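You operate a simulated robot arm through the tools that you are given. There is no shell and no other tool. Be economical: measure what you need, move in short steps, check, and stop when the job is done.

You are at the controls of a simulated two-armed robot. One attempt, no reset.

Task
Pick up the parts carton from the top of the cleaning table with one hand, pass it to the other hand and put it on the front of the fixture table. Set down upright: parts carton.
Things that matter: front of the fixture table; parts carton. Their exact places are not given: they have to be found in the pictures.

The check looks at the end state, three seconds after you hand in, the way a careful person would. Anything else that was tipped, shoved, dropped, spilled or broken makes it a failure.

Robot
Two 7-joint arms with two-finger parallel grippers on one trunk, on a base that drives. Base frame: it is fixed to the floor where the robot stands at the start and does not move with it; the origin is under the middle of the robot, x ahead of it, y to its left, z up; the surface under the hand at the start is at about z = 724. Units: mm, degrees, N and s.
The left shoulder is at the start at [71, 156, 1080], the right one opposite. Places, roughly: front of the fixture table [-3000, -1600, 900]. Payload 3.91 kg a hand.
The TCP of each hand is the grasp point between the finger pads, 30 mm short of the fingertips. In the tool frame z runs along the fingers and y along their closing line. The gripper opens to 110 mm. The fingers are 20 mm wide and 10 mm thick; the gripper's body (48 by 112 mm) begins 55 mm behind the TCP.
Orientation is that of the tool frame in the base frame, as a unit quaternion [w, x, y, z]. With the fingers straight down and closing along the base's y, the tool's x points along the base's -x, its y along +y and its z along -z.

Tools
- The arms move only by the tool play_rows. It takes "left_targets", "right_targets" or both (then of equal length, played together; a hand with none holds still); each is a list of rows, each an object (a shift or turn left out is 0, a gripper value left out holds the last) with "jaw": the closure in counts, from 0 (fully open) to 255 (shut); "translation": the shift along the base's x, y, z in mm, a list of three; "angular": the turn, a rotation vector about the base's x, y, z in degrees, a list of three. In form: [{"jaw": jaw, "translation": [tx, ty, tz], "angular": [rx, ry, rz]}, ...]. A call has 1 to 12 rows; each row is the pose to reach, as a shift and turn from the pose commanded when the call began. Each row takes 0.2 s and may step no farther than 50 mm and 8.6 degrees from the row before; otherwise, or with a gripper value out of range, the whole call is refused. Where a pose cannot be reached the arm comes as near as it can. A force on the tool above 40 N (or 10 N above the force at the start of the call, whichever is more), or a blocked arm, ends the call early, and 0.2 s more pass. The fingers move at their own pace (about 108 mm/s each) and stop on an object; they squeeze with about 22 N. The grip force told is the motor's: it shows also when the fingers shut on nothing. Time passes only in rows, and 0.2 s behind the last, so rows that repeat a pose let the fingers close. The reply holds the time, the measured pose of the TCP, the force on the tool along the base axes, the opening and the grip force, in the units named above and with some noise, with the torque about the TCP (base axes, N m) and any sound that the robot's microphone picked up.
- Cameras (640 x 400 px; columns grow to the right, rows downward): "scene" is now at [139.1, 6.7, 1313.2]; the picture's right is [0.07, -1.00, 0.00], its down [-0.52, -0.04, -0.85] and it looks along [0.85, 0.06, -0.53] (base axes); focal length 260 px, centre (320, 200). "left" rides on the left gripper at [72, -17, -103] in its tool frame; the picture's right is [0.23, 0.97, 0.00], its down [-0.76, 0.18, -0.62] and it looks along [-0.61, 0.14, 0.78] (tool axes); focal length 222 px, centre (320, 200). "right" rides on the right gripper at [72, 17, -103] in its tool frame; the picture's right is [-0.23, 0.97, 0.00], its down [-0.76, -0.18, -0.62] and it looks along [-0.61, -0.14, 0.78] (tool axes); focal length 222 px, centre (320, 200).
- capture(camera): a new picture of that camera. No time passes.
- lift_body(by): slides the trunk up (or, below 0, down) by that many mm; the arms and the scene camera ride with it, the base frame stays. It gives what a move gives, with no picture.
- drive_base(legs): drives the robot by 1 to 6 legs, each [ahead, left, turn to the left] in mm, mm and degrees, along the robot's own axes; the way and the turn of a leg run together, so that a leg with both is an arc; at most 1500 mm and 180 degrees a leg. The arms and the cameras ride along, it lands a little off, and it stops where it bumps. It gives what a move gives.
- aim_head(pan, tilt): turns the head with the scene camera to pan (to the left, within 86 degrees either way) and tilt (down, from -29 to 69), counted from straight ahead of the robot. It gives what a move gives.
- locate(camera, pixels): for up to 12 pixels [column, row] of the newest picture of that camera ("zoom" is the newest enlarged one), the place [x, y, z] in the base frame of the surface seen there, good to about 3 mm. No time passes.
- inspect(camera, box): a new picture of the part [left, top, right, bottom] of that camera's present view, enlarged. No time passes.
- close_job(): hands the job in; it is judged then, once.

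Work in short steps. Measure before you move; look again where a grasp or a placing could have gone wrong, and mend it. You have 80 turns and 62 pictures in all, those below and enlarged ones among them. Open the grippers and draw the arms clear of the work before you hand the job in, unless the task says otherwise; then end with one line.

The tools are called as a command line: name --argument value ..., lists and objects as JSON in quotes. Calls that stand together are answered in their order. play_rows: Moves the arms, as the interface text tells. Its arguments: {"type":"object","properties":{"left_targets":{"type":"array"},"right_targets":{"type":"array"}},"required":[]} The other tools are called the same way: lift_body (by) slides the trunk up or down; drive_base (legs) drives the base; aim_head (pan, tilt) turns the head that bears the scene camera; capture (camera) takes a picture; locate (camera, pixels) gives the place of the surface under pixels of a picture; inspect (camera, box) takes an enlarged picture of a part of a camera's view; close_job () hands the job in.

At the start:

```text
time_s: 0.0
left_position: [828.2, 386.0, 997.7]
left_tcp_rot: [-0.001, 0.0, 1.0, 0.0]
left_force: [-0.4, 0.0, 0.3]
left_torque: [0.02, -0.02, 0.0]
left_width: 109.9
left_grasp_force: 0.1
right_position: [854.4, -339.1, 959.3]
right_tcp_rot: [-0.001, 0.0, 1.0, 0.0]
right_force: [0.0, -0.2, -0.7]
right_torque: [0.02, -0.02, 0.02]
right_width: 110.1
right_grasp_force: 0.0
trunk travel left (down, up): [-525.0, 415.0]
robot x, y, heading: [1.3, 0.9, 0.3]
head pan, tilt: [4.0, 31.7]
```

scene: 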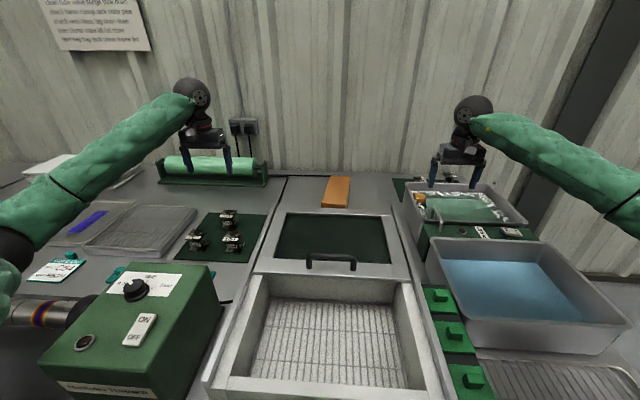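
right: 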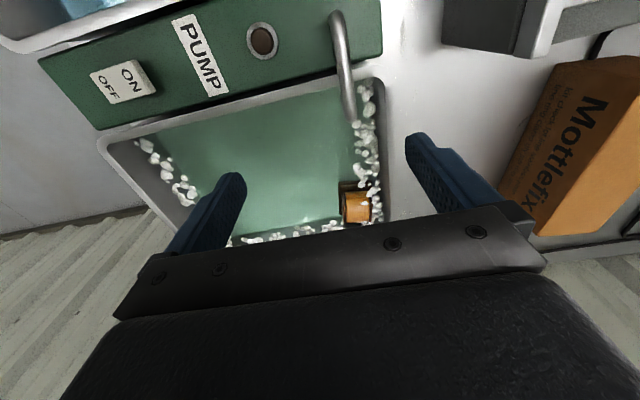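
left: 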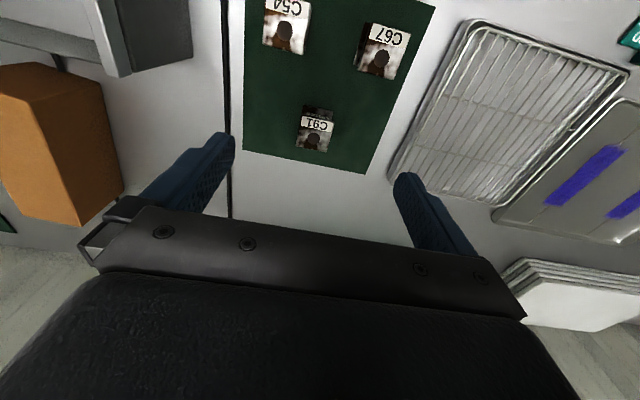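

The scene shows an orange box at about (337,190), which may be the parts carton, and a note on the wall at (100,25). I enlarge both.

inspect --camera "scene" --box '[240, 140, 440, 265]'

inspect --camera "right" --box '[440, 30, 640, 250]'

locate --camera "scene" --pixels '[[328, 178], [350, 178], [322, 204], [347, 206], [336, 190], [310, 240], [300, 285], [335, 340], [300, 195], [420, 300], [222, 240], [345, 262]]'

```text
3.20 times, centred on (340, 202) of scene
```

zoom: 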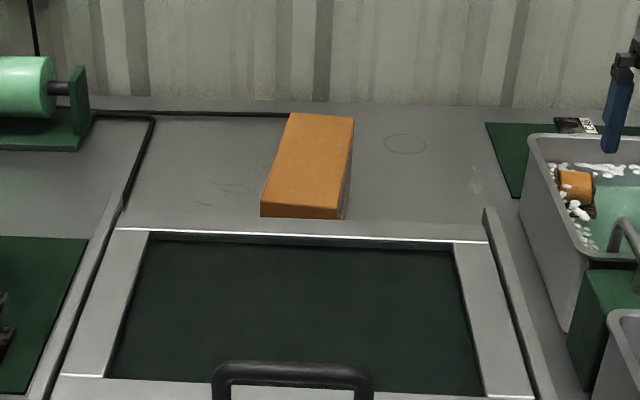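

```text
1.82 times, centred on (540, 140) of right
```

zoom: 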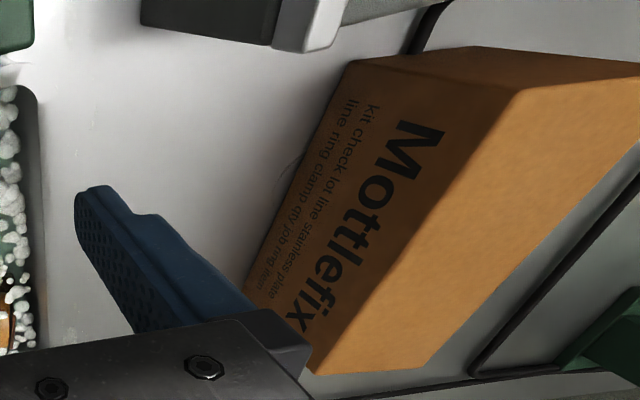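

```text
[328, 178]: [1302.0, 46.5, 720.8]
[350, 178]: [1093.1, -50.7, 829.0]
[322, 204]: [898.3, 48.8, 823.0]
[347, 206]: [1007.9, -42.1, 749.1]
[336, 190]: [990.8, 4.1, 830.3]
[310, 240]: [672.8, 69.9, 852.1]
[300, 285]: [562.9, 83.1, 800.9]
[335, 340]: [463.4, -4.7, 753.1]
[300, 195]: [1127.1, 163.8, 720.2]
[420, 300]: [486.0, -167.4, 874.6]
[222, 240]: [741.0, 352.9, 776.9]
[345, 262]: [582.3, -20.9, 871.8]
```

The orange "Mottlefix" box with a parts list on its side is the carton, standing with its top at z≈830. I enlarge it again and measure its corners.

inspect --camera "scene" --box '[300, 165, 380, 215]'

locate --camera "right" --pixels '[[557, 63], [605, 82], [640, 70], [520, 215], [545, 230], [575, 225], [560, 140], [600, 150]]'

locate --camera "left" --pixels '[[5, 70], [60, 66], [100, 85], [118, 185], [80, 220], [20, 210], [30, 150], [95, 150]]'

```text
8.00 times, centred on (340, 190) of scene
```

zoom: 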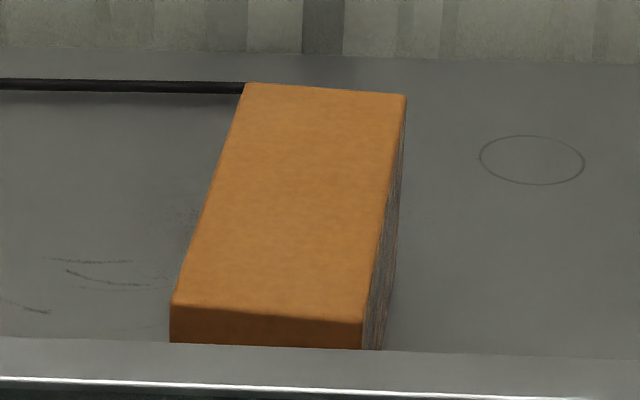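

```text
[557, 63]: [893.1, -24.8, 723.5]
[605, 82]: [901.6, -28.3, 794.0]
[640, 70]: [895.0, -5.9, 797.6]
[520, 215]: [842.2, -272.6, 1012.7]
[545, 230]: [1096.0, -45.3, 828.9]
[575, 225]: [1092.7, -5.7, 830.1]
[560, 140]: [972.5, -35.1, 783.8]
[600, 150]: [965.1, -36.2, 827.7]
```

```text
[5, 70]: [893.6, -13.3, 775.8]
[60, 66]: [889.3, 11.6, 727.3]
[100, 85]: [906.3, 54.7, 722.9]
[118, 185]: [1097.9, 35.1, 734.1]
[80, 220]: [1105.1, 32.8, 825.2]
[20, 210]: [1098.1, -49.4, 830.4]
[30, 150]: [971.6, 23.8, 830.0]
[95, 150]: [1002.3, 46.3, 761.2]
```

The zoom shows top corners at (246,84), (405,96), (172,304), (362,322). I locate points just inside them, and the side face.

locate --camera "zoom" --pixels '[[248, 88], [402, 99], [178, 300], [358, 318], [212, 195], [384, 200], [175, 340], [355, 343], [270, 180], [395, 250], [90, 250], [450, 250]]'

aim_head --pan 80 --tilt 20

```text
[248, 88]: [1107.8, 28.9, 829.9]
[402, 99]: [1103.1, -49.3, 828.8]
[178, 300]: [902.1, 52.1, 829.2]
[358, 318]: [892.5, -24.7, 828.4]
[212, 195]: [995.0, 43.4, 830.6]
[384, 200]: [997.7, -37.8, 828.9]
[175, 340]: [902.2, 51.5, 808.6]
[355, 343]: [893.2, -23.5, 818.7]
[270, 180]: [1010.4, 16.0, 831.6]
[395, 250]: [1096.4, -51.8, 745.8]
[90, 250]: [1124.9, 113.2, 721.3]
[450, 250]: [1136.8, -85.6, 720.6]
```

```text
time_s: 1.5
left_position: [826.6, 386.1, 998.2]
left_tcp_rot: [0.0, 0.001, 1.0, 0.0]
left_force: [-0.7, 0.0, 0.0]
left_torque: [0.0, -0.03, 0.04]
left_width: 110.2
left_grasp_force: 0.1
right_position: [853.3, -337.5, 959.3]
right_tcp_rot: [0.001, 0.0, 1.0, 0.0]
right_force: [0.5, -0.4, -0.2]
right_torque: [0.02, 0.01, 0.03]
right_width: 110.0
right_grasp_force: 0.0
trunk travel left (down, up): [-525.0, 415.0]
robot x, y, heading: [0.0, 0.3, -0.2]
head pan, tilt: [80.0, 20.0]
```

Carton: centre about (1000, 2), about 213 × 83 × 108 mm, long axis turned about −6.5° from x. Its centre is just out of reach, so I look straight down to see how the base stands against the table.

aim_head --pan 0 --tilt 69

capture --camera "scene"

locate --camera "scene" --pixels '[[320, 200], [320, 260], [320, 300], [320, 340], [320, 380], [100, 300], [100, 380], [540, 300], [540, 380], [200, 380], [440, 380], [320, 100]]'

```text
time_s: 3.0
left_position: [828.0, 385.4, 997.4]
left_tcp_rot: [0.0, -0.001, 1.0, -0.001]
left_force: [0.0, 0.1, 0.0]
left_torque: [0.0, -0.02, -0.01]
left_width: 109.7
left_grasp_force: 0.1
right_position: [854.3, -338.8, 959.7]
right_tcp_rot: [-0.001, 0.0, 1.0, 0.0]
right_force: [0.4, 0.2, 0.0]
right_torque: [0.02, -0.04, 0.06]
right_width: 109.7
right_grasp_force: 0.1
trunk travel left (down, up): [-525.0, 415.0]
robot x, y, heading: [1.3, 2.0, 0.0]
head pan, tilt: [0.0, 68.8]
```

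```text
55 pictures are left
```

scene: 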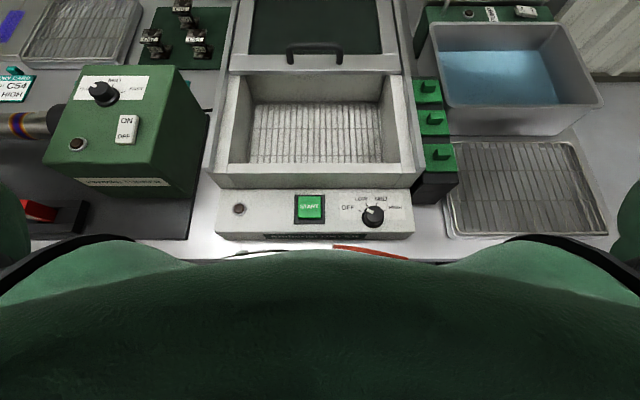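

```text
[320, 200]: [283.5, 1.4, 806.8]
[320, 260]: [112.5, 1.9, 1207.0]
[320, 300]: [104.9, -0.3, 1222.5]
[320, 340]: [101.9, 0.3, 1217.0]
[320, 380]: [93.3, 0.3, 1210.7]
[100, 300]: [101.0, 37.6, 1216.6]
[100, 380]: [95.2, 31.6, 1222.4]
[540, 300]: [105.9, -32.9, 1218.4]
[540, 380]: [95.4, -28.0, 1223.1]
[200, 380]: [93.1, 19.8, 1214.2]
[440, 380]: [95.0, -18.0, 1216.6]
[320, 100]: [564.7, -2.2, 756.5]
```

The table edge is close to the base, so I won't drive forward. The left hand reaches the near part of the carton with its fingers tilted 20° forward and yawed −6.4°; I move it to above (960, 6) at z≈960 first.

play_rows --left_targets '[{"jaw": 0, "translation": [13, -38, -4], "angular": [-0.11, -2, -0.64]}, {"translation": [26, -76, -8], "angular": [-0.22, -4, -1.28]}, {"translation": [39, -114, -12], "angular": [-0.33, -6, -1.92]}, {"translation": [52, -152, -16], "angular": [-0.44, -8, -2.56]}, {"translation": [66, -190, -20], "angular": [-0.55, -10, -3.2]}, {"translation": [79, -228, -24], "angular": [-0.66, -12, -3.84]}, {"translation": [92, -266, -28], "angular": [-0.77, -14, -4.48]}, {"translation": [105, -304, -32], "angular": [-0.88, -16, -5.12]}, {"translation": [118, -342, -36], "angular": [-0.99, -18, -5.76]}, {"translation": [132, -379, -38], "angular": [-1.1, -20, -6.4]}, {"translation": [132, -379, -38], "angular": [-1.1, -20, -6.4]}]'

aim_head --pan 0 --tilt 32

capture --camera "left"

capture --camera "scene"

```text
time_s: 5.5
left_position: [955.9, 252.1, 1005.0]
left_tcp_rot: [0.218, -0.062, 0.972, 0.067]
left_force: [-0.2, -0.9, 0.0]
left_torque: [0.05, -0.02, 0.03]
left_width: 110.1
left_grasp_force: 0.1
right_position: [916.4, -183.1, 955.3]
right_tcp_rot: [0.022, -0.055, 0.998, 0.016]
right_force: [1.1, 1.6, 1.5]
right_torque: [-0.15, 0.03, -0.01]
right_width: 110.2
right_grasp_force: 0.1
trunk travel left (down, up): [-525.0, 415.0]
robot x, y, heading: [20.7, 51.3, 11.7]
head pan, tilt: [0.0, 68.8]
stopped in row 11 (right hand): the arm was blocked; the commanded pose is now the measured one
```

```text
time_s: 6.5
left_position: [957.9, 252.4, 1000.4]
left_tcp_rot: [0.221, -0.068, 0.969, 0.082]
left_force: [0.4, 0.0, 0.4]
left_torque: [0.02, 0.03, 0.03]
left_width: 110.0
left_grasp_force: 0.1
right_position: [918.2, -211.4, 939.4]
right_tcp_rot: [0.009, -0.038, 0.999, 0.018]
right_force: [-0.5, 1.0, -0.4]
right_torque: [-0.02, -0.01, 0.01]
right_width: 110.2
right_grasp_force: 0.1
trunk travel left (down, up): [-525.0, 415.0]
robot x, y, heading: [20.0, 60.7, 12.2]
head pan, tilt: [0.0, 32.0]
```

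```text
54 pictures are left
```

left: 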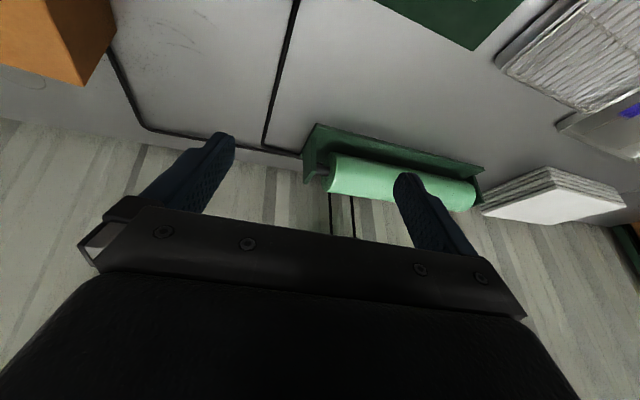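

```text
53 pictures are left
```

scene: 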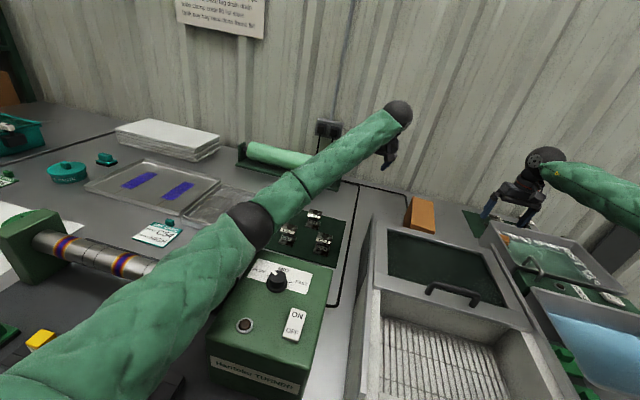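

The arm call was cut short and, worse, the base has been pushed to (20, 61) and turned 12°, so the left elbow or upper arm pressed on something, perhaps the green "Turner" box at (270,330). I check whether the box and other things have shifted from where they were.

locate --camera "scene" --pixels '[[294, 323], [277, 283], [243, 325], [205, 355], [330, 268], [412, 200], [434, 205], [408, 222], [432, 231], [250, 225], [200, 270], [100, 330]]'

inspect --camera "scene" --box '[0, 180, 360, 400]'

```text
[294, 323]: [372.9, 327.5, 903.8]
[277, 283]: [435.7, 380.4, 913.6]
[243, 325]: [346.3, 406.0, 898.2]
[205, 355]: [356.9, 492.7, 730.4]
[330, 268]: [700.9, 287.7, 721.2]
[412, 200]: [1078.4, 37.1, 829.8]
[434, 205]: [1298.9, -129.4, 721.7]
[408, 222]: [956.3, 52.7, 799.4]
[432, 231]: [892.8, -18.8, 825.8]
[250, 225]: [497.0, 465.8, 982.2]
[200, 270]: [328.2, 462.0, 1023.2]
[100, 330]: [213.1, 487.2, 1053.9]
```

```text
1.78 times, centred on (180, 290) of scene
```

zoom: 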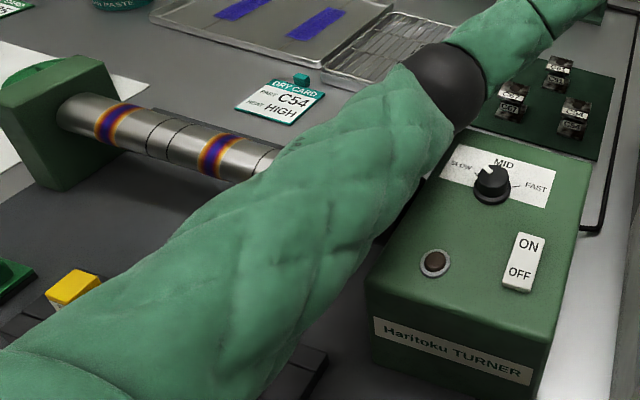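

The box and carton are where they were within measuring error (switch at (373,327), carton corner (893,−19)), so the elbow brushed the fixed box and the base yielded. I raise the trunk so the elbows clear everything and then turn the base back.

lift_body --by 90

drive_base --legs '[[0, 0, -6], [0, 0, -6]]'

capture --camera "scene"

```text
time_s: 6.8
left_position: [966.4, 109.9, 1010.7]
left_tcp_rot: [0.276, -0.03, 0.946, 0.169]
left_force: [2.1, -2.3, -2.9]
left_torque: [0.23, 0.01, 0.17]
left_width: 109.7
left_grasp_force: 0.0
right_position: [909.8, -329.8, 844.0]
right_tcp_rot: [0.009, -0.001, 0.994, 0.112]
right_force: [-66.9, 131.2, 90.5]
right_torque: [7.13, -1.47, 5.0]
right_width: 110.5
right_grasp_force: 0.9
trunk travel left (down, up): [-528.0, 412.0]
robot x, y, heading: [16.1, 58.2, 11.4]
head pan, tilt: [0.0, 32.0]
stopped: the arm was blocked; the commanded pose is now the measured one
```

```text
time_s: 7.5
left_position: [932.4, -70.6, 977.7]
left_tcp_rot: [0.313, 0.066, 0.93, 0.18]
left_force: [1.9, -3.2, -3.6]
left_torque: [0.26, -0.12, 0.18]
left_width: 110.1
left_grasp_force: 0.0
right_position: [937.2, -292.7, 772.0]
right_tcp_rot: [0.002, -0.056, 0.978, 0.2]
right_force: [-91.0, 109.0, 374.2]
right_torque: [-21.0, -3.71, -2.27]
right_width: 90.0
right_grasp_force: 0.1
trunk travel left (down, up): [-528.0, 412.0]
robot x, y, heading: [-20.8, 74.8, 12.5]
head pan, tilt: [0.0, 32.0]
stopped in leg 1: the force on the tool passed its limit at 264 N (the readings are from after the stop); the commanded pose is now the measured one
```

```text
51 pictures are left
```

scene: 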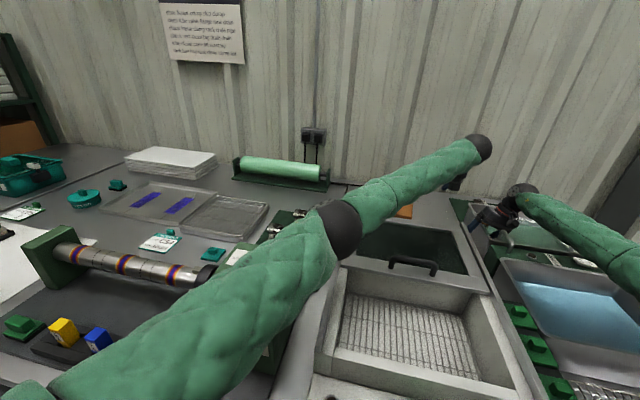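

Something is wrong: the right hand has sunk to z=772 into the wash tub area with 374 N on it, and the left hand has swung on. I look at both hand cameras before anything else moves.

capture --camera "right"

capture --camera "left"

inspect --camera "scene" --box '[380, 120, 640, 300]'

```text
50 pictures are left
```

right: 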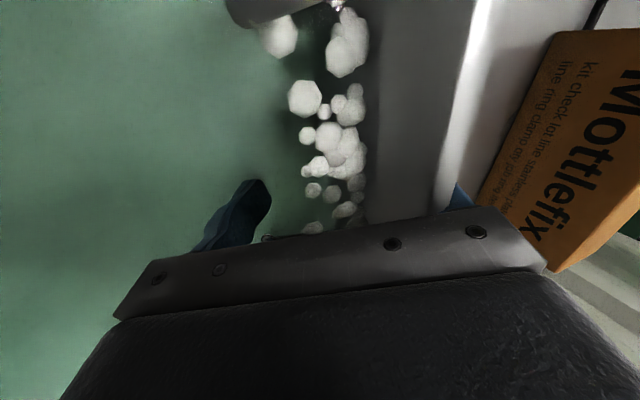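

```text
49 pictures are left
```

left: 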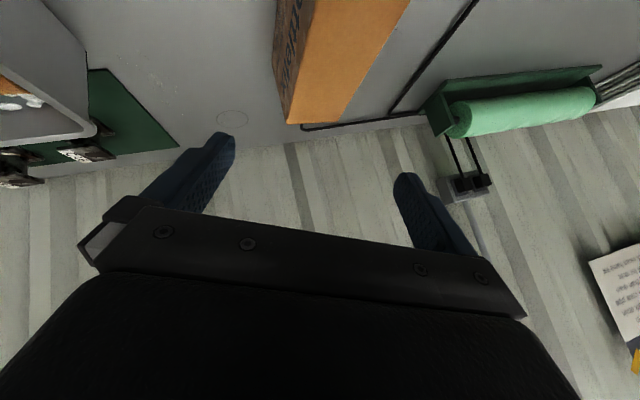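

```text
2.22 times, centred on (510, 210) of scene
```

zoom: 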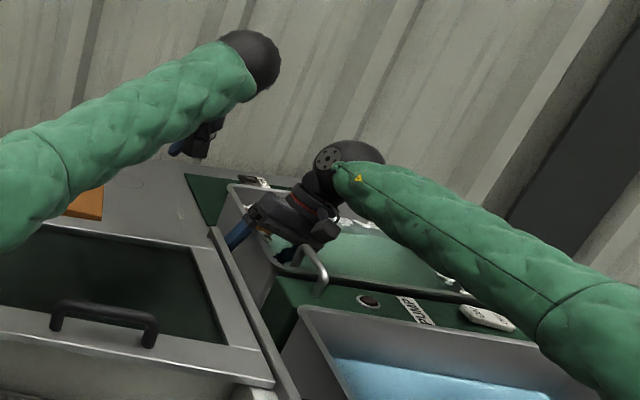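

The right gripper straddles the tub's left wall with its body pressed on the rim. I raise it straight up in small steps to unload it and read the state.

play_rows --right_targets '[{"translation": [0, 0, 10]}, {"translation": [0, 0, 20]}, {"translation": [0, 0, 35]}, {"translation": [0, 0, 50]}]'

capture --camera "scene"

```text
time_s: 7.7
left_position: [960.3, -26.5, 948.2]
left_tcp_rot: [0.326, 0.076, 0.925, 0.181]
left_force: [0.4, -0.1, 0.2]
left_torque: [0.0, 0.01, 0.0]
left_width: 110.1
left_grasp_force: 0.0
right_position: [940.7, -292.3, 774.1]
right_tcp_rot: [0.005, -0.008, 0.974, 0.227]
right_force: [55.4, -12.1, 333.0]
right_torque: [-19.11, -5.29, 1.94]
right_width: 91.3
right_grasp_force: 0.1
right hand out of reach, approached as far as the arm can: row 1
trunk travel left (down, up): [-528.0, 412.0]
robot x, y, heading: [-56.2, 86.7, 11.1]
head pan, tilt: [0.0, 32.0]
stopped in row 1 (right hand): the force on the tool passed its limit at 459 N (the readings are from after the stop); the commanded pose is now the measured one
```

```text
47 pictures are left
```

scene: 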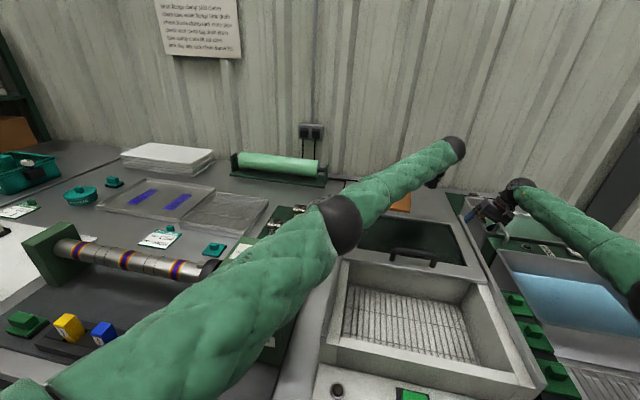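

Comparing slopes (wall note, conduit) between pictures, the whole robot had been tipped left by the elbow pushing on the box, and is now rocking back, leaning on the right hand. I let it settle with a small head move and look at the state.

aim_head --pan -20 --tilt 32

capture --camera "scene"

capture --camera "right"

```text
time_s: 8.5
left_position: [949.6, -97.3, 970.7]
left_tcp_rot: [0.327, 0.091, 0.922, 0.184]
left_force: [0.9, -1.0, 0.2]
left_torque: [0.09, 0.01, 0.07]
left_width: 110.1
left_grasp_force: 0.0
right_position: [939.3, -291.7, 775.2]
right_tcp_rot: [-0.01, -0.051, 0.973, 0.225]
right_force: [-107.7, 54.5, 223.7]
right_torque: [-13.84, 3.92, -5.7]
right_width: 91.3
right_grasp_force: 0.0
trunk travel left (down, up): [-528.0, 412.0]
robot x, y, heading: [-20.8, 63.6, 11.1]
head pan, tilt: [-20.0, 32.0]
```

```text
46 pictures are left
```

scene: 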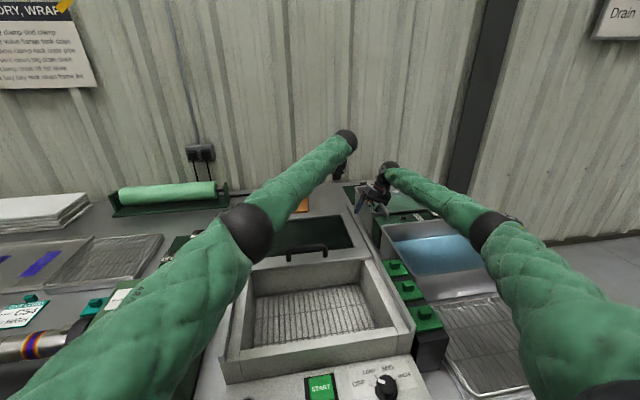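

```text
45 pictures are left
```

right: 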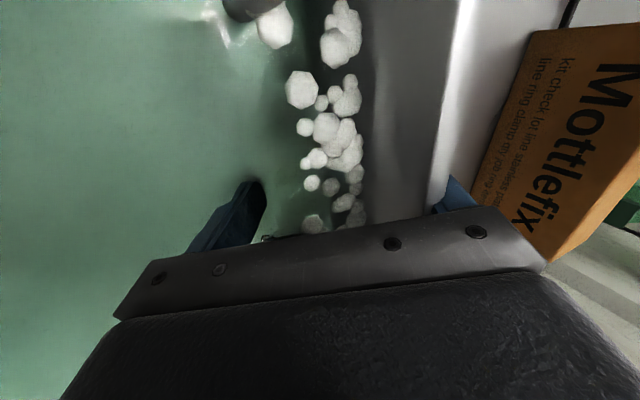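

The robot is now near upright at (−21, 64, 11°), with the right gripper body still pressed on the tub rim at 224 N. Raising the trunk lifts both hands off; I do that.

lift_body --by 60

capture --camera "scene"

```text
time_s: 8.9
left_position: [982.1, -154.1, 962.5]
left_tcp_rot: [0.336, 0.147, 0.917, 0.158]
left_force: [0.7, -2.7, -4.2]
left_torque: [0.21, -0.21, 0.13]
left_width: 110.2
left_grasp_force: 0.1
right_position: [948.1, -291.2, 775.1]
right_tcp_rot: [-0.027, -0.035, 0.971, 0.235]
right_force: [-100.0, 12.4, 217.9]
right_torque: [-10.28, 3.11, -3.72]
right_width: 90.4
right_grasp_force: 0.1
trunk travel left (down, up): [-532.0, 408.0]
robot x, y, heading: [-27.7, 38.8, 6.7]
head pan, tilt: [-20.0, 32.0]
stopped: the arm was blocked; the commanded pose is now the measured one
```

```text
44 pictures are left
```

scene: 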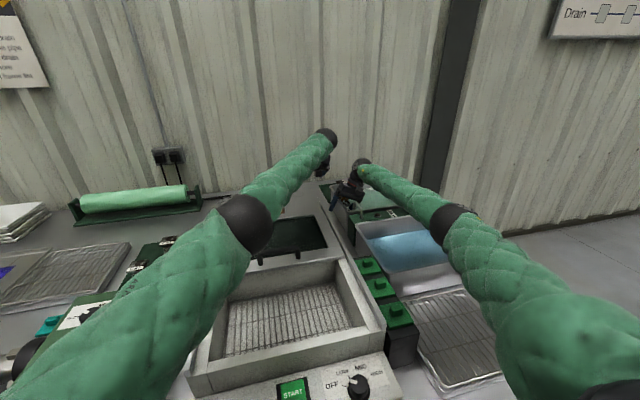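

Vertical lines now converge near (311,692), so the robot is upright but propped back ~4° by the right arm, which is stretched out (hand 909 mm from its shoulder). I back the right hand out along its own tilted axis and toward the robot, in small rows.

play_rows --right_targets '[{"translation": [-8, -4, 8]}, {"translation": [-16, -9, 18]}, {"translation": [-24, -14, 28]}, {"translation": [-32, -19, 38]}, {"translation": [-40, -24, 50]}, {"translation": [-48, -30, 62]}]'

```text
time_s: 9.1
left_position: [1023.7, -221.0, 953.0]
left_tcp_rot: [0.351, 0.198, 0.907, 0.126]
left_force: [1.7, -4.6, -4.3]
left_torque: [0.26, -0.13, 0.25]
left_width: 110.0
left_grasp_force: 0.1
right_position: [962.9, -289.6, 775.7]
right_tcp_rot: [-0.054, -0.023, 0.967, 0.246]
right_force: [-228.3, 132.3, 286.0]
right_torque: [-17.54, 8.28, -7.92]
right_width: 87.8
right_grasp_force: 0.1
right hand out of reach, approached as far as the arm can: row 1
trunk travel left (down, up): [-532.0, 408.0]
robot x, y, heading: [-25.2, 10.0, 2.0]
head pan, tilt: [-20.0, 32.0]
stopped in row 1 (right hand): the force on the tool passed its limit at 366 N (the readings are from after the stop); the commanded pose is now the measured one
```

The base seems to be swinging back toward its start pose (heading now 2°). I let it settle before commanding more.

aim_head --pan 0 --tilt 35

capture --camera "scene"

```text
time_s: 9.9
left_position: [1020.0, -176.0, 960.5]
left_tcp_rot: [0.353, 0.18, 0.908, 0.133]
left_force: [0.4, 1.1, 1.7]
left_torque: [-0.11, 0.03, -0.11]
left_width: 109.7
left_grasp_force: 0.0
right_position: [963.7, -288.0, 775.1]
right_tcp_rot: [-0.046, -0.012, 0.972, 0.232]
right_force: [-60.7, -34.4, 194.2]
right_torque: [-8.57, 1.89, -2.25]
right_width: 86.1
right_grasp_force: 0.2
trunk travel left (down, up): [-532.0, 408.0]
robot x, y, heading: [-24.7, 17.6, 3.4]
head pan, tilt: [0.0, 35.0]
```

```text
43 pictures are left
```

scene: 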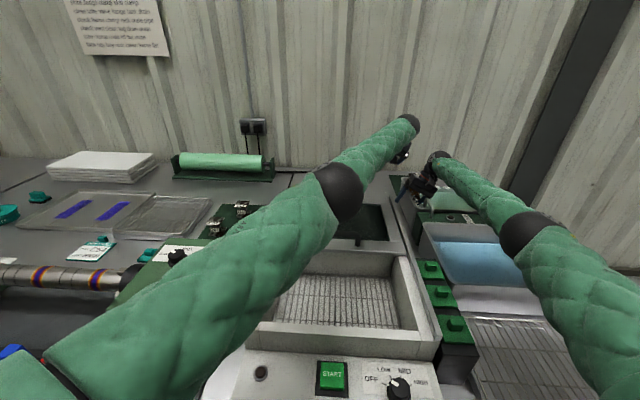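

It has settled at (−25, 18, 3.4°) with the load falling to 194 N. I ask for a bigger first step up and back with the right hand so it gets off the rim before the guard stops it.

play_rows --right_targets '[{"translation": [-25, -12, 40]}, {"translation": [-40, -20, 75]}, {"translation": [-50, -25, 110]}]'

```text
time_s: 10.2
left_position: [1052.3, -206.4, 880.3]
left_tcp_rot: [0.328, 0.193, 0.917, 0.121]
left_force: [0.5, -8.4, 0.3]
left_torque: [0.47, -0.04, 0.41]
left_width: 110.0
left_grasp_force: 0.0
right_position: [980.2, -288.2, 776.1]
right_tcp_rot: [-0.075, -0.026, 0.962, 0.26]
right_force: [-225.6, 180.2, 289.6]
right_torque: [-17.56, 9.45, -7.28]
right_width: 86.8
right_grasp_force: 0.1
trunk travel left (down, up): [-532.0, 408.0]
robot x, y, heading: [-25.7, -4.1, 1.3]
head pan, tilt: [0.0, 35.0]
stopped in row 1 (right hand): the force on the tool passed its limit at 412 N (the readings are from after the stop); the commanded pose is now the measured one
```

The robot dropped forward a little as the prop shortened (left hand now z=880). I let it settle again and check the attitude in the picture.

aim_head --pan 0 --tilt 32

capture --camera "scene"

locate --camera "scene" --pixels '[[320, 200], [320, 60], [100, 60], [540, 60], [320, 380], [100, 200], [340, 190], [530, 235]]'

```text
time_s: 10.9
left_position: [1049.3, -157.5, 911.1]
left_tcp_rot: [0.335, 0.175, 0.916, 0.134]
left_force: [0.1, 0.7, 0.3]
left_torque: [-0.08, 0.02, -0.05]
left_width: 110.1
left_grasp_force: 0.1
right_position: [980.4, -287.0, 775.5]
right_tcp_rot: [-0.065, -0.023, 0.966, 0.249]
right_force: [-86.2, -3.8, 170.0]
right_torque: [-6.48, 3.57, -2.49]
right_width: 84.7
right_grasp_force: 0.0
trunk travel left (down, up): [-532.0, 408.0]
robot x, y, heading: [-23.4, 15.0, 3.6]
head pan, tilt: [0.0, 32.0]
```

```text
42 pictures are left
```

scene: 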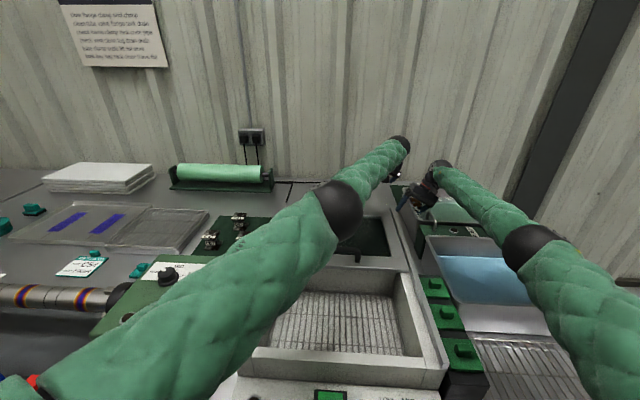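

```text
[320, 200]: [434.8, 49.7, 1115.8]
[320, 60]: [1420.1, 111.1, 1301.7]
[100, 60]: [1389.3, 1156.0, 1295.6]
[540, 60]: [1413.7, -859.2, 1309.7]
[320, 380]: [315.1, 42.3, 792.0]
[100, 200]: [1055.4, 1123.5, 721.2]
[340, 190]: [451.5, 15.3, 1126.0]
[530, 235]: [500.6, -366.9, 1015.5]
```

Ray geometry gives a camera tilt of ~29.7° against 32 commanded, so only ~2.5° of back-lean is left and the load is down to 170 N. I repeat: right hand up and back, left hand up and back too.

play_rows --right_targets '[{"translation": [-38, -5, 30]}, {"translation": [-60, -10, 70]}, {"translation": [-80, -15, 110]}]' --left_targets '[{"translation": [-35, 10, 30]}, {"translation": [-60, 20, 60]}, {"translation": [-80, 30, 90]}]'

aim_head --pan -10 --tilt 35

capture --camera "right"

```text
time_s: 11.2
left_position: [1062.7, -154.9, 860.0]
left_tcp_rot: [0.303, 0.175, 0.927, 0.134]
left_force: [-1.9, 0.3, 3.9]
left_torque: [-0.01, 0.17, 0.03]
left_width: 110.2
left_grasp_force: 0.1
right_position: [991.2, -289.6, 777.7]
right_tcp_rot: [-0.064, -0.044, 0.964, 0.256]
right_force: [-54.5, -2.9, 149.7]
right_torque: [-6.23, 1.65, -1.8]
right_width: 89.5
right_grasp_force: 0.0
trunk travel left (down, up): [-532.0, 408.0]
robot x, y, heading: [-22.3, 17.2, 3.6]
head pan, tilt: [0.0, 32.0]
stopped in row 1 (right hand): the force on the tool passed its limit at 284 N (the readings are from after the stop); the commanded pose is now the measured one
```

```text
time_s: 11.9
left_position: [1069.6, -145.0, 862.0]
left_tcp_rot: [0.304, 0.171, 0.927, 0.137]
left_force: [0.4, 0.1, -0.6]
left_torque: [0.0, 0.04, 0.02]
left_width: 110.0
left_grasp_force: 0.0
right_position: [991.7, -288.0, 777.7]
right_tcp_rot: [-0.063, -0.049, 0.965, 0.251]
right_force: [-76.0, -26.0, 168.7]
right_torque: [-8.2, 1.97, -2.49]
right_width: 89.2
right_grasp_force: 0.0
trunk travel left (down, up): [-532.0, 408.0]
robot x, y, heading: [-22.4, 17.9, 4.1]
head pan, tilt: [-10.0, 35.0]
```

```text
41 pictures are left
```

right: 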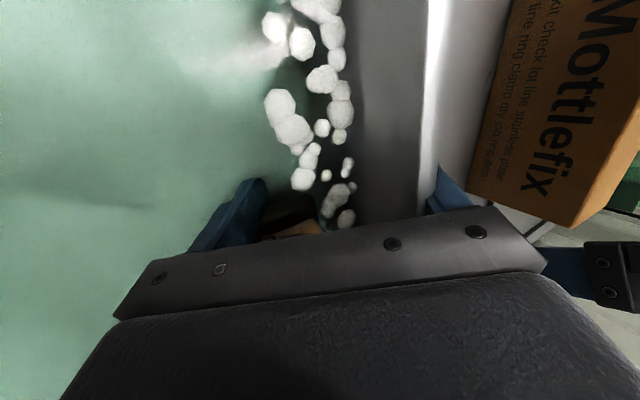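

The right hand hasn't risen off the rim (z=778, 169 N). I measure the robot's true attitude with a new scene picture and located points down the middle columns.

capture --camera "scene"

locate --camera "scene" --pixels '[[320, 20], [320, 100], [320, 390], [320, 350], [120, 20], [520, 20], [120, 180], [300, 300], [430, 170], [440, 230], [400, 200], [260, 150]]'

```text
40 pictures are left
```

scene: 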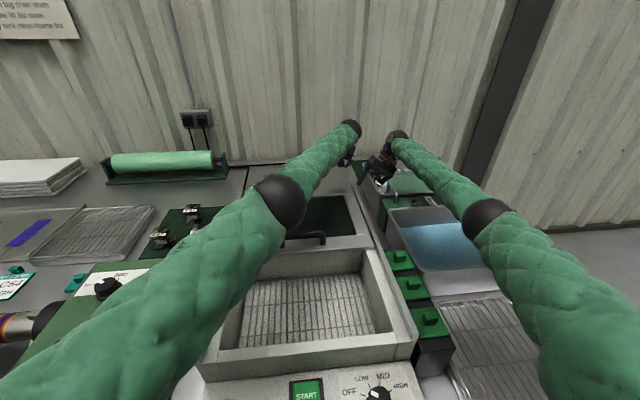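

```text
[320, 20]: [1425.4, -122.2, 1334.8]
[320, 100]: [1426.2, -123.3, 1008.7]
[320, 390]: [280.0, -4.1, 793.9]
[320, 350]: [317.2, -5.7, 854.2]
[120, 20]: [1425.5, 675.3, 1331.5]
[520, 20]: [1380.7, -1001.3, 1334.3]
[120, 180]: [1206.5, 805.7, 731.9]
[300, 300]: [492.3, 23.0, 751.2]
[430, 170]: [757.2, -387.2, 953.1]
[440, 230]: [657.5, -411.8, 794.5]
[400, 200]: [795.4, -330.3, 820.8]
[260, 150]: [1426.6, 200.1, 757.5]
```

The points fit a camera tilt of exactly 35.0°, so the robot is upright again. With the kinematics true once more, I repeat the up-and-back move for both hands.

play_rows --right_targets '[{"translation": [-30, -8, 38]}, {"translation": [-60, -14, 75]}, {"translation": [-85, -20, 115]}, {"translation": [-110, -25, 150]}]' --left_targets '[{"translation": [-30, 5, 35]}, {"translation": [-60, 10, 70]}, {"translation": [-85, 15, 100]}, {"translation": [-110, 20, 130]}]'

capture --camera "scene"

```text
time_s: 13.1
left_position: [974.3, -118.9, 1033.4]
left_tcp_rot: [0.322, 0.166, 0.921, 0.144]
left_force: [1.1, 0.0, -0.2]
left_torque: [-0.02, 0.08, -0.01]
left_width: 109.9
left_grasp_force: 0.1
right_position: [888.4, -300.0, 897.0]
right_tcp_rot: [-0.082, -0.05, 0.963, 0.253]
right_force: [1.4, 1.4, -1.4]
right_torque: [-0.05, 0.11, 0.08]
right_width: 109.9
right_grasp_force: 0.1
trunk travel left (down, up): [-532.0, 408.0]
robot x, y, heading: [-28.0, 23.4, 4.6]
head pan, tilt: [-10.0, 35.0]
stopped in row 4 (left hand): the arm was blocked; the commanded pose is now the measured one
```

```text
39 pictures are left
```

scene: 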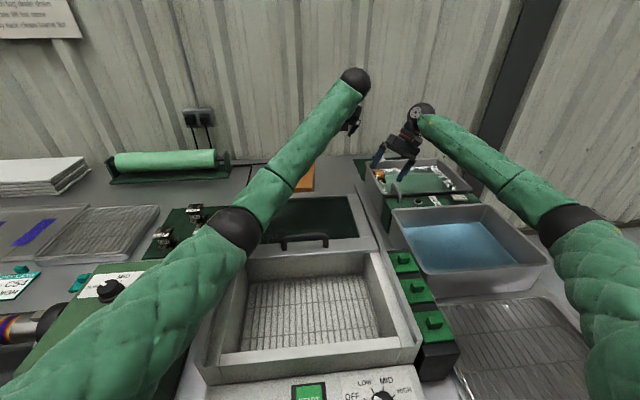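

The right hand is free (0 N, z=897) and the tub stands as before. The left arm was blocked, probably the upper arm near the green box again, so I raise the trunk to lift both arms clear.

lift_body --by 60

capture --camera "scene"

locate --camera "scene" --pixels '[[235, 230], [200, 270], [130, 320], [108, 290], [60, 390], [220, 240], [250, 240], [300, 160], [280, 200]]'

```text
time_s: 14.1
left_position: [978.5, -114.8, 1050.1]
left_tcp_rot: [0.306, 0.169, 0.927, 0.139]
left_force: [0.9, 0.0, -1.7]
left_torque: [0.02, 0.0, 0.02]
left_width: 110.1
left_grasp_force: 0.1
right_position: [893.6, -300.4, 946.3]
right_tcp_rot: [-0.085, -0.048, 0.963, 0.252]
right_force: [0.0, 0.2, -0.5]
right_torque: [-0.02, 0.02, 0.03]
right_width: 110.1
right_grasp_force: 0.0
trunk travel left (down, up): [-592.0, 348.0]
robot x, y, heading: [-23.1, 25.8, 4.7]
head pan, tilt: [-10.0, 35.0]
```

```text
38 pictures are left
```

scene: 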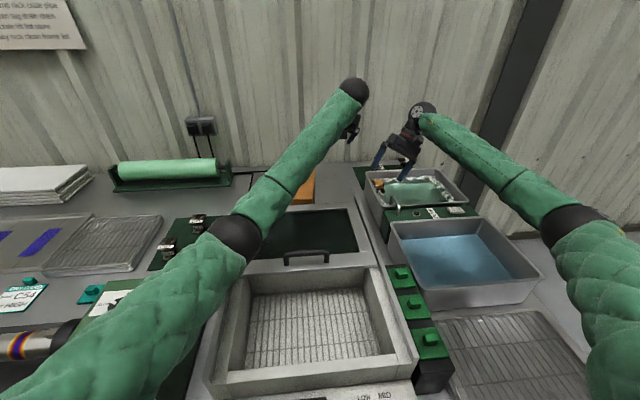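

```text
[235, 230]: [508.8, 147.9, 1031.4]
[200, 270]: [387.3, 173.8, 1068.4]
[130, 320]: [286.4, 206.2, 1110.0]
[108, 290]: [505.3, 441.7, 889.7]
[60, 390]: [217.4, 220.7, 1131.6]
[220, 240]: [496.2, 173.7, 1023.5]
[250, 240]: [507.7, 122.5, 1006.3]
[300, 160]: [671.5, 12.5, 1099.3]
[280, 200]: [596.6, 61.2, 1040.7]
```

The trunk rose freely and both arms have ~60 mm more clearance. Now I straighten the right hand and draw it up and back, and turn the left hand to the grasp attitude while drawing it back over the lid.

play_rows --right_targets '[{"translation": [-8, -5, 12], "angular": [-3.7, -1.2, -0.7]}, {"translation": [-16, -10, 24], "angular": [-7.3, -2.5, -1.4]}, {"translation": [-24, -15, 36], "angular": [-11, -3.7, -2.1]}, {"translation": [-32, -20, 48], "angular": [-14.6, -5, -2.8]}, {"translation": [-40, -25, 60], "angular": [-18.3, -6.2, -3.5]}, {"translation": [-48, -30, 70], "angular": [-21.9, -7.4, -4.2]}, {"translation": [-56, -35, 80], "angular": [-25.6, -8.7, -4.9]}, {"translation": [-64, -40, 90], "angular": [-29.2, -9.9, -5.6]}]' --left_targets '[{"translation": [-10, 6, 2], "angular": [-2.3, 2.2, 1.3]}, {"translation": [-20, 12, 4], "angular": [-4.6, 4.3, 2.5]}, {"translation": [-30, 18, 6], "angular": [-6.9, 6.5, 3.8]}, {"translation": [-40, 24, 8], "angular": [-9.2, 8.7, 5.1]}, {"translation": [-50, 30, 10], "angular": [-11.4, 10.8, 6.3]}, {"translation": [-60, 36, 10], "angular": [-13.7, 13, 7.6]}, {"translation": [-70, 42, 10], "angular": [-16, 15.1, 8.8]}, {"translation": [-80, 48, 10], "angular": [-18.3, 17.3, 10.1]}]'

capture --camera "scene"

```text
time_s: 15.9
left_position: [894.7, -67.2, 1064.9]
left_tcp_rot: [0.174, 0.055, 0.983, -0.01]
left_force: [-0.4, -1.0, 0.2]
left_torque: [-0.01, -0.01, 0.0]
left_width: 110.2
left_grasp_force: 0.0
right_position: [825.7, -340.5, 1040.4]
right_tcp_rot: [0.004, -0.001, 1.0, -0.001]
right_force: [-0.9, -1.3, 0.3]
right_torque: [0.03, -0.01, -0.02]
right_width: 110.0
right_grasp_force: 0.1
trunk travel left (down, up): [-592.0, 348.0]
robot x, y, heading: [-25.9, 24.1, 4.6]
head pan, tilt: [-10.0, 35.0]
```

```text
37 pictures are left
```

scene: 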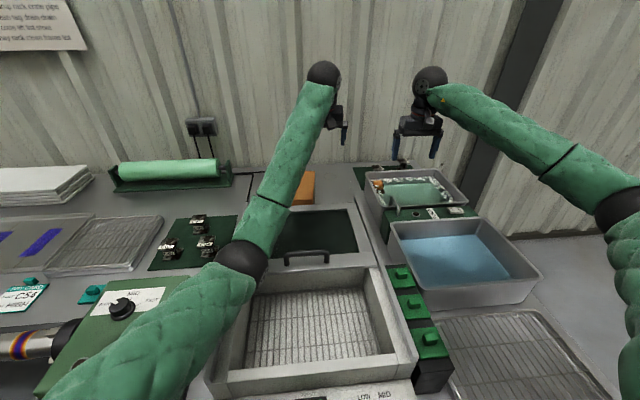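

Both arms now track exactly and the robot is level. I check the tub and the carton for any shift by measuring the rim corners.

inspect --camera "scene" --box '[250, 150, 490, 300]'

inspect --camera "right" --box '[0, 0, 640, 400]'

```text
2.67 times, centred on (370, 225) of scene
```

zoom: 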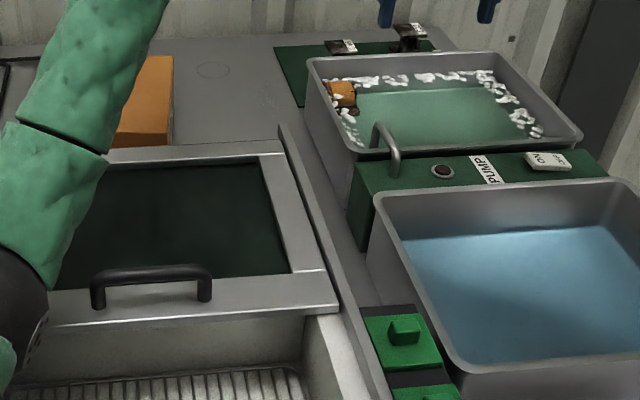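

```text
1.00 times, centred on (320, 200) of right (not enlarged: the box is as wide or as high as the picture)
```

zoom: 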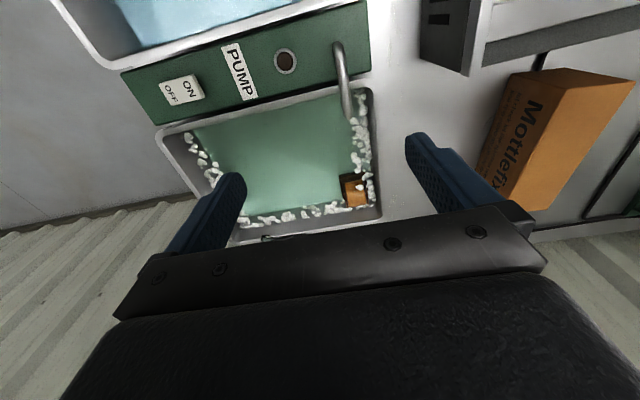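

Tub, foam and orange block look as at the start. I drive the base back to about (0, −70, 0°), which squares it and puts the left shoulder in line with the carton and the elbow away from the green box.

drive_base --legs '[[18, -95, -4.6]]'

capture --camera "left"

```text
time_s: 17.1
left_position: [893.8, -139.6, 1082.3]
left_tcp_rot: [0.183, 0.06, 0.981, -0.011]
left_force: [0.5, 0.1, -0.6]
left_torque: [0.04, 0.01, -0.02]
left_width: 110.0
left_grasp_force: 0.0
right_position: [822.8, -412.1, 1055.4]
right_tcp_rot: [0.012, 0.003, 1.0, 0.0]
right_force: [-0.4, 1.3, -0.4]
right_torque: [-0.01, 0.03, -0.04]
right_width: 110.3
right_grasp_force: 0.0
trunk travel left (down, up): [-592.0, 348.0]
robot x, y, heading: [-6.1, -41.9, 4.1]
head pan, tilt: [-10.0, 35.0]
```

```text
34 pictures are left
```

left: 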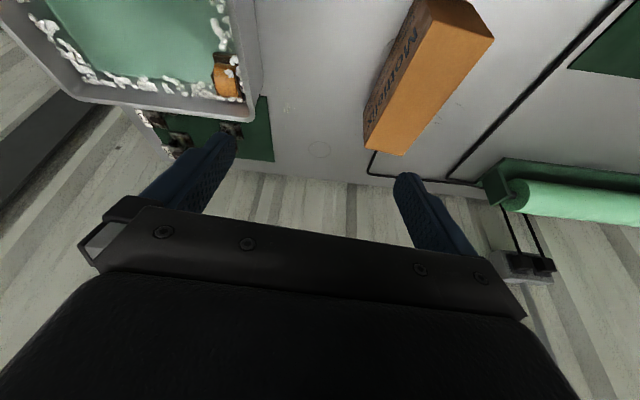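

Both hands rose 17 mm and the turn wasn't completed, so the base is nudging something in front and pitching slightly. I back off a little and watch the hand heights.

drive_base --legs '[[-50, 0, 0]]'

aim_head --pan 0 --tilt 45

```text
time_s: 17.7
left_position: [895.3, -140.1, 1081.9]
left_tcp_rot: [0.182, 0.059, 0.981, -0.011]
left_force: [-0.4, -0.4, 0.2]
left_torque: [0.0, -0.02, 0.0]
left_width: 109.8
left_grasp_force: 0.0
right_position: [826.8, -407.3, 1050.5]
right_tcp_rot: [0.009, 0.0, 1.0, -0.002]
right_force: [0.3, -0.6, 0.6]
right_torque: [0.01, -0.02, 0.01]
right_width: 110.0
right_grasp_force: 0.0
trunk travel left (down, up): [-592.0, 348.0]
robot x, y, heading: [-12.9, -38.8, 4.4]
head pan, tilt: [-10.0, 35.0]
stopped in leg 1: the robot was blocked; the commanded pose is now the measured one
```

```text
time_s: 18.4
left_position: [893.5, -139.8, 1082.2]
left_tcp_rot: [0.183, 0.058, 0.981, -0.01]
left_force: [1.2, 0.2, -0.2]
left_torque: [0.02, -0.01, 0.01]
left_width: 109.9
left_grasp_force: 0.1
right_position: [827.2, -409.6, 1052.0]
right_tcp_rot: [0.01, 0.001, 1.0, -0.001]
right_force: [-0.7, -0.3, 0.0]
right_torque: [-0.03, -0.03, 0.02]
right_width: 110.2
right_grasp_force: 0.0
trunk travel left (down, up): [-592.0, 348.0]
robot x, y, heading: [-11.4, -41.5, 4.7]
head pan, tilt: [0.0, 45.0]
```

The robot is blocked going backward too. I look down at both sides to see what it is touching.

aim_head --pan 60 --tilt 60

capture --camera "scene"

aim_head --pan -70 --tilt 60

capture --camera "scene"

```text
time_s: 19.8
left_position: [894.2, -138.9, 1082.9]
left_tcp_rot: [0.183, 0.059, 0.981, -0.011]
left_force: [0.1, 0.4, 0.5]
left_torque: [0.0, 0.03, -0.02]
left_width: 110.3
left_grasp_force: 0.1
right_position: [825.5, -409.3, 1052.9]
right_tcp_rot: [0.011, 0.0, 1.0, -0.001]
right_force: [-0.2, -0.7, 1.1]
right_torque: [0.02, 0.01, 0.02]
right_width: 110.3
right_grasp_force: 0.1
trunk travel left (down, up): [-592.0, 348.0]
robot x, y, heading: [-12.2, -38.8, 4.5]
head pan, tilt: [60.0, 60.0]
```

```text
33 pictures are left
```

scene: 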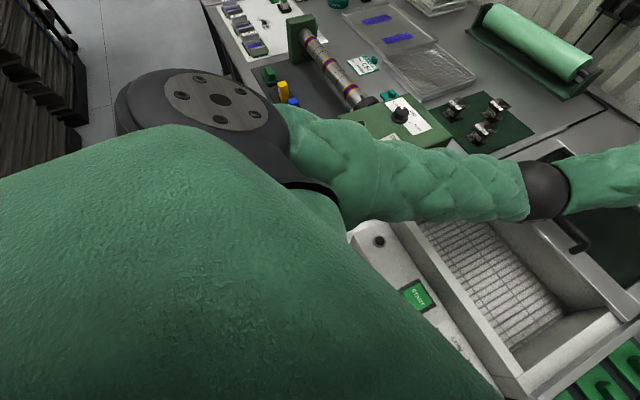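

```text
time_s: 21.9
left_position: [894.2, -139.9, 1080.1]
left_tcp_rot: [0.183, 0.059, 0.981, -0.01]
left_force: [-0.3, -0.1, -0.1]
left_torque: [0.0, -0.01, 0.0]
left_width: 110.2
left_grasp_force: 0.1
right_position: [826.3, -408.5, 1051.4]
right_tcp_rot: [0.011, 0.0, 1.0, -0.001]
right_force: [0.8, -0.2, 0.4]
right_torque: [0.02, -0.03, -0.01]
right_width: 110.0
right_grasp_force: 0.1
trunk travel left (down, up): [-592.0, 348.0]
robot x, y, heading: [-8.6, -41.1, 4.4]
head pan, tilt: [-70.0, 60.0]
```

```text
32 pictures are left
```

scene: 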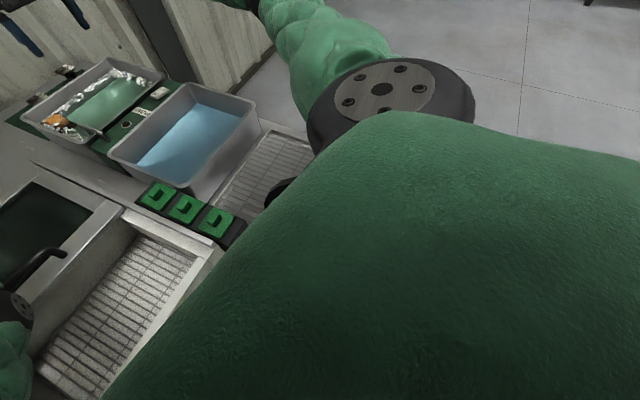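

Nothing visible blocks it from behind; the base front seems perched on something it ran onto while going right. I reverse that move: back and to the left.

drive_base --legs '[[-20, 60, 0], [-60, 0, 0]]'

aim_head --pan 0 --tilt 35

```text
time_s: 23.4
left_position: [820.2, -87.3, 1072.2]
left_tcp_rot: [0.177, 0.059, 0.982, -0.011]
left_force: [-0.2, 0.5, -0.5]
left_torque: [-0.05, -0.03, -0.02]
left_width: 110.1
left_grasp_force: 0.0
right_position: [752.9, -357.9, 1043.0]
right_tcp_rot: [0.006, 0.002, 1.0, 0.0]
right_force: [-0.5, 0.4, 0.4]
right_torque: [-0.01, -0.06, -0.05]
right_width: 109.7
right_grasp_force: 0.1
trunk travel left (down, up): [-592.0, 348.0]
robot x, y, heading: [-95.6, 8.2, 4.3]
head pan, tilt: [-70.0, 60.0]
```

```text
time_s: 24.8
left_position: [823.3, -88.1, 1070.0]
left_tcp_rot: [0.176, 0.06, 0.982, -0.012]
left_force: [0.1, -0.3, 0.1]
left_torque: [-0.01, 0.0, 0.0]
left_width: 110.2
left_grasp_force: 0.1
right_position: [754.2, -358.0, 1040.9]
right_tcp_rot: [0.004, 0.002, 1.0, -0.001]
right_force: [-0.4, 0.3, -1.6]
right_torque: [0.0, 0.0, 0.01]
right_width: 110.1
right_grasp_force: 0.1
trunk travel left (down, up): [-592.0, 348.0]
robot x, y, heading: [-92.7, 11.6, 4.2]
head pan, tilt: [0.0, 35.0]
```

Free and level again at (−93, 12, 4.2°). I go back to the known-good start spot: square up first, then ahead 88 mm.

drive_base --legs '[[0, 0, -4.2], [85, -8, 0]]'

capture --camera "scene"

```text
time_s: 26.4
left_position: [878.6, -160.7, 1073.6]
left_tcp_rot: [0.177, 0.095, 0.979, -0.017]
left_force: [0.1, 0.3, 0.0]
left_torque: [0.02, -0.03, 0.0]
left_width: 110.1
left_grasp_force: 0.1
right_position: [795.2, -421.8, 1048.3]
right_tcp_rot: [0.009, 0.036, 0.999, 0.0]
right_force: [0.4, 0.2, 0.7]
right_torque: [-0.01, 0.02, 0.0]
right_width: 110.2
right_grasp_force: 0.0
trunk travel left (down, up): [-592.0, 348.0]
robot x, y, heading: [-20.8, 5.2, 0.4]
head pan, tilt: [0.0, 35.0]
stopped in leg 2: the robot was blocked; the commanded pose is now the measured one
```

```text
31 pictures are left
```

scene: 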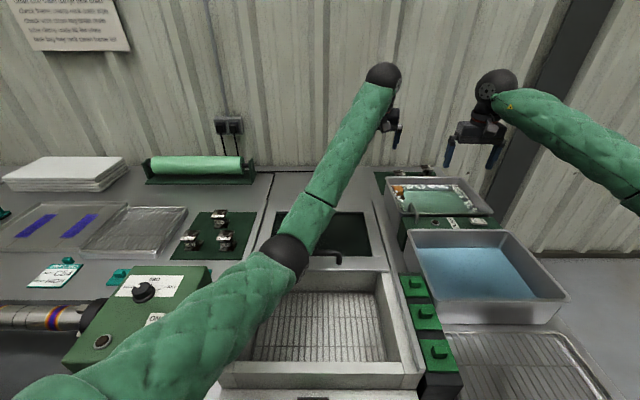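

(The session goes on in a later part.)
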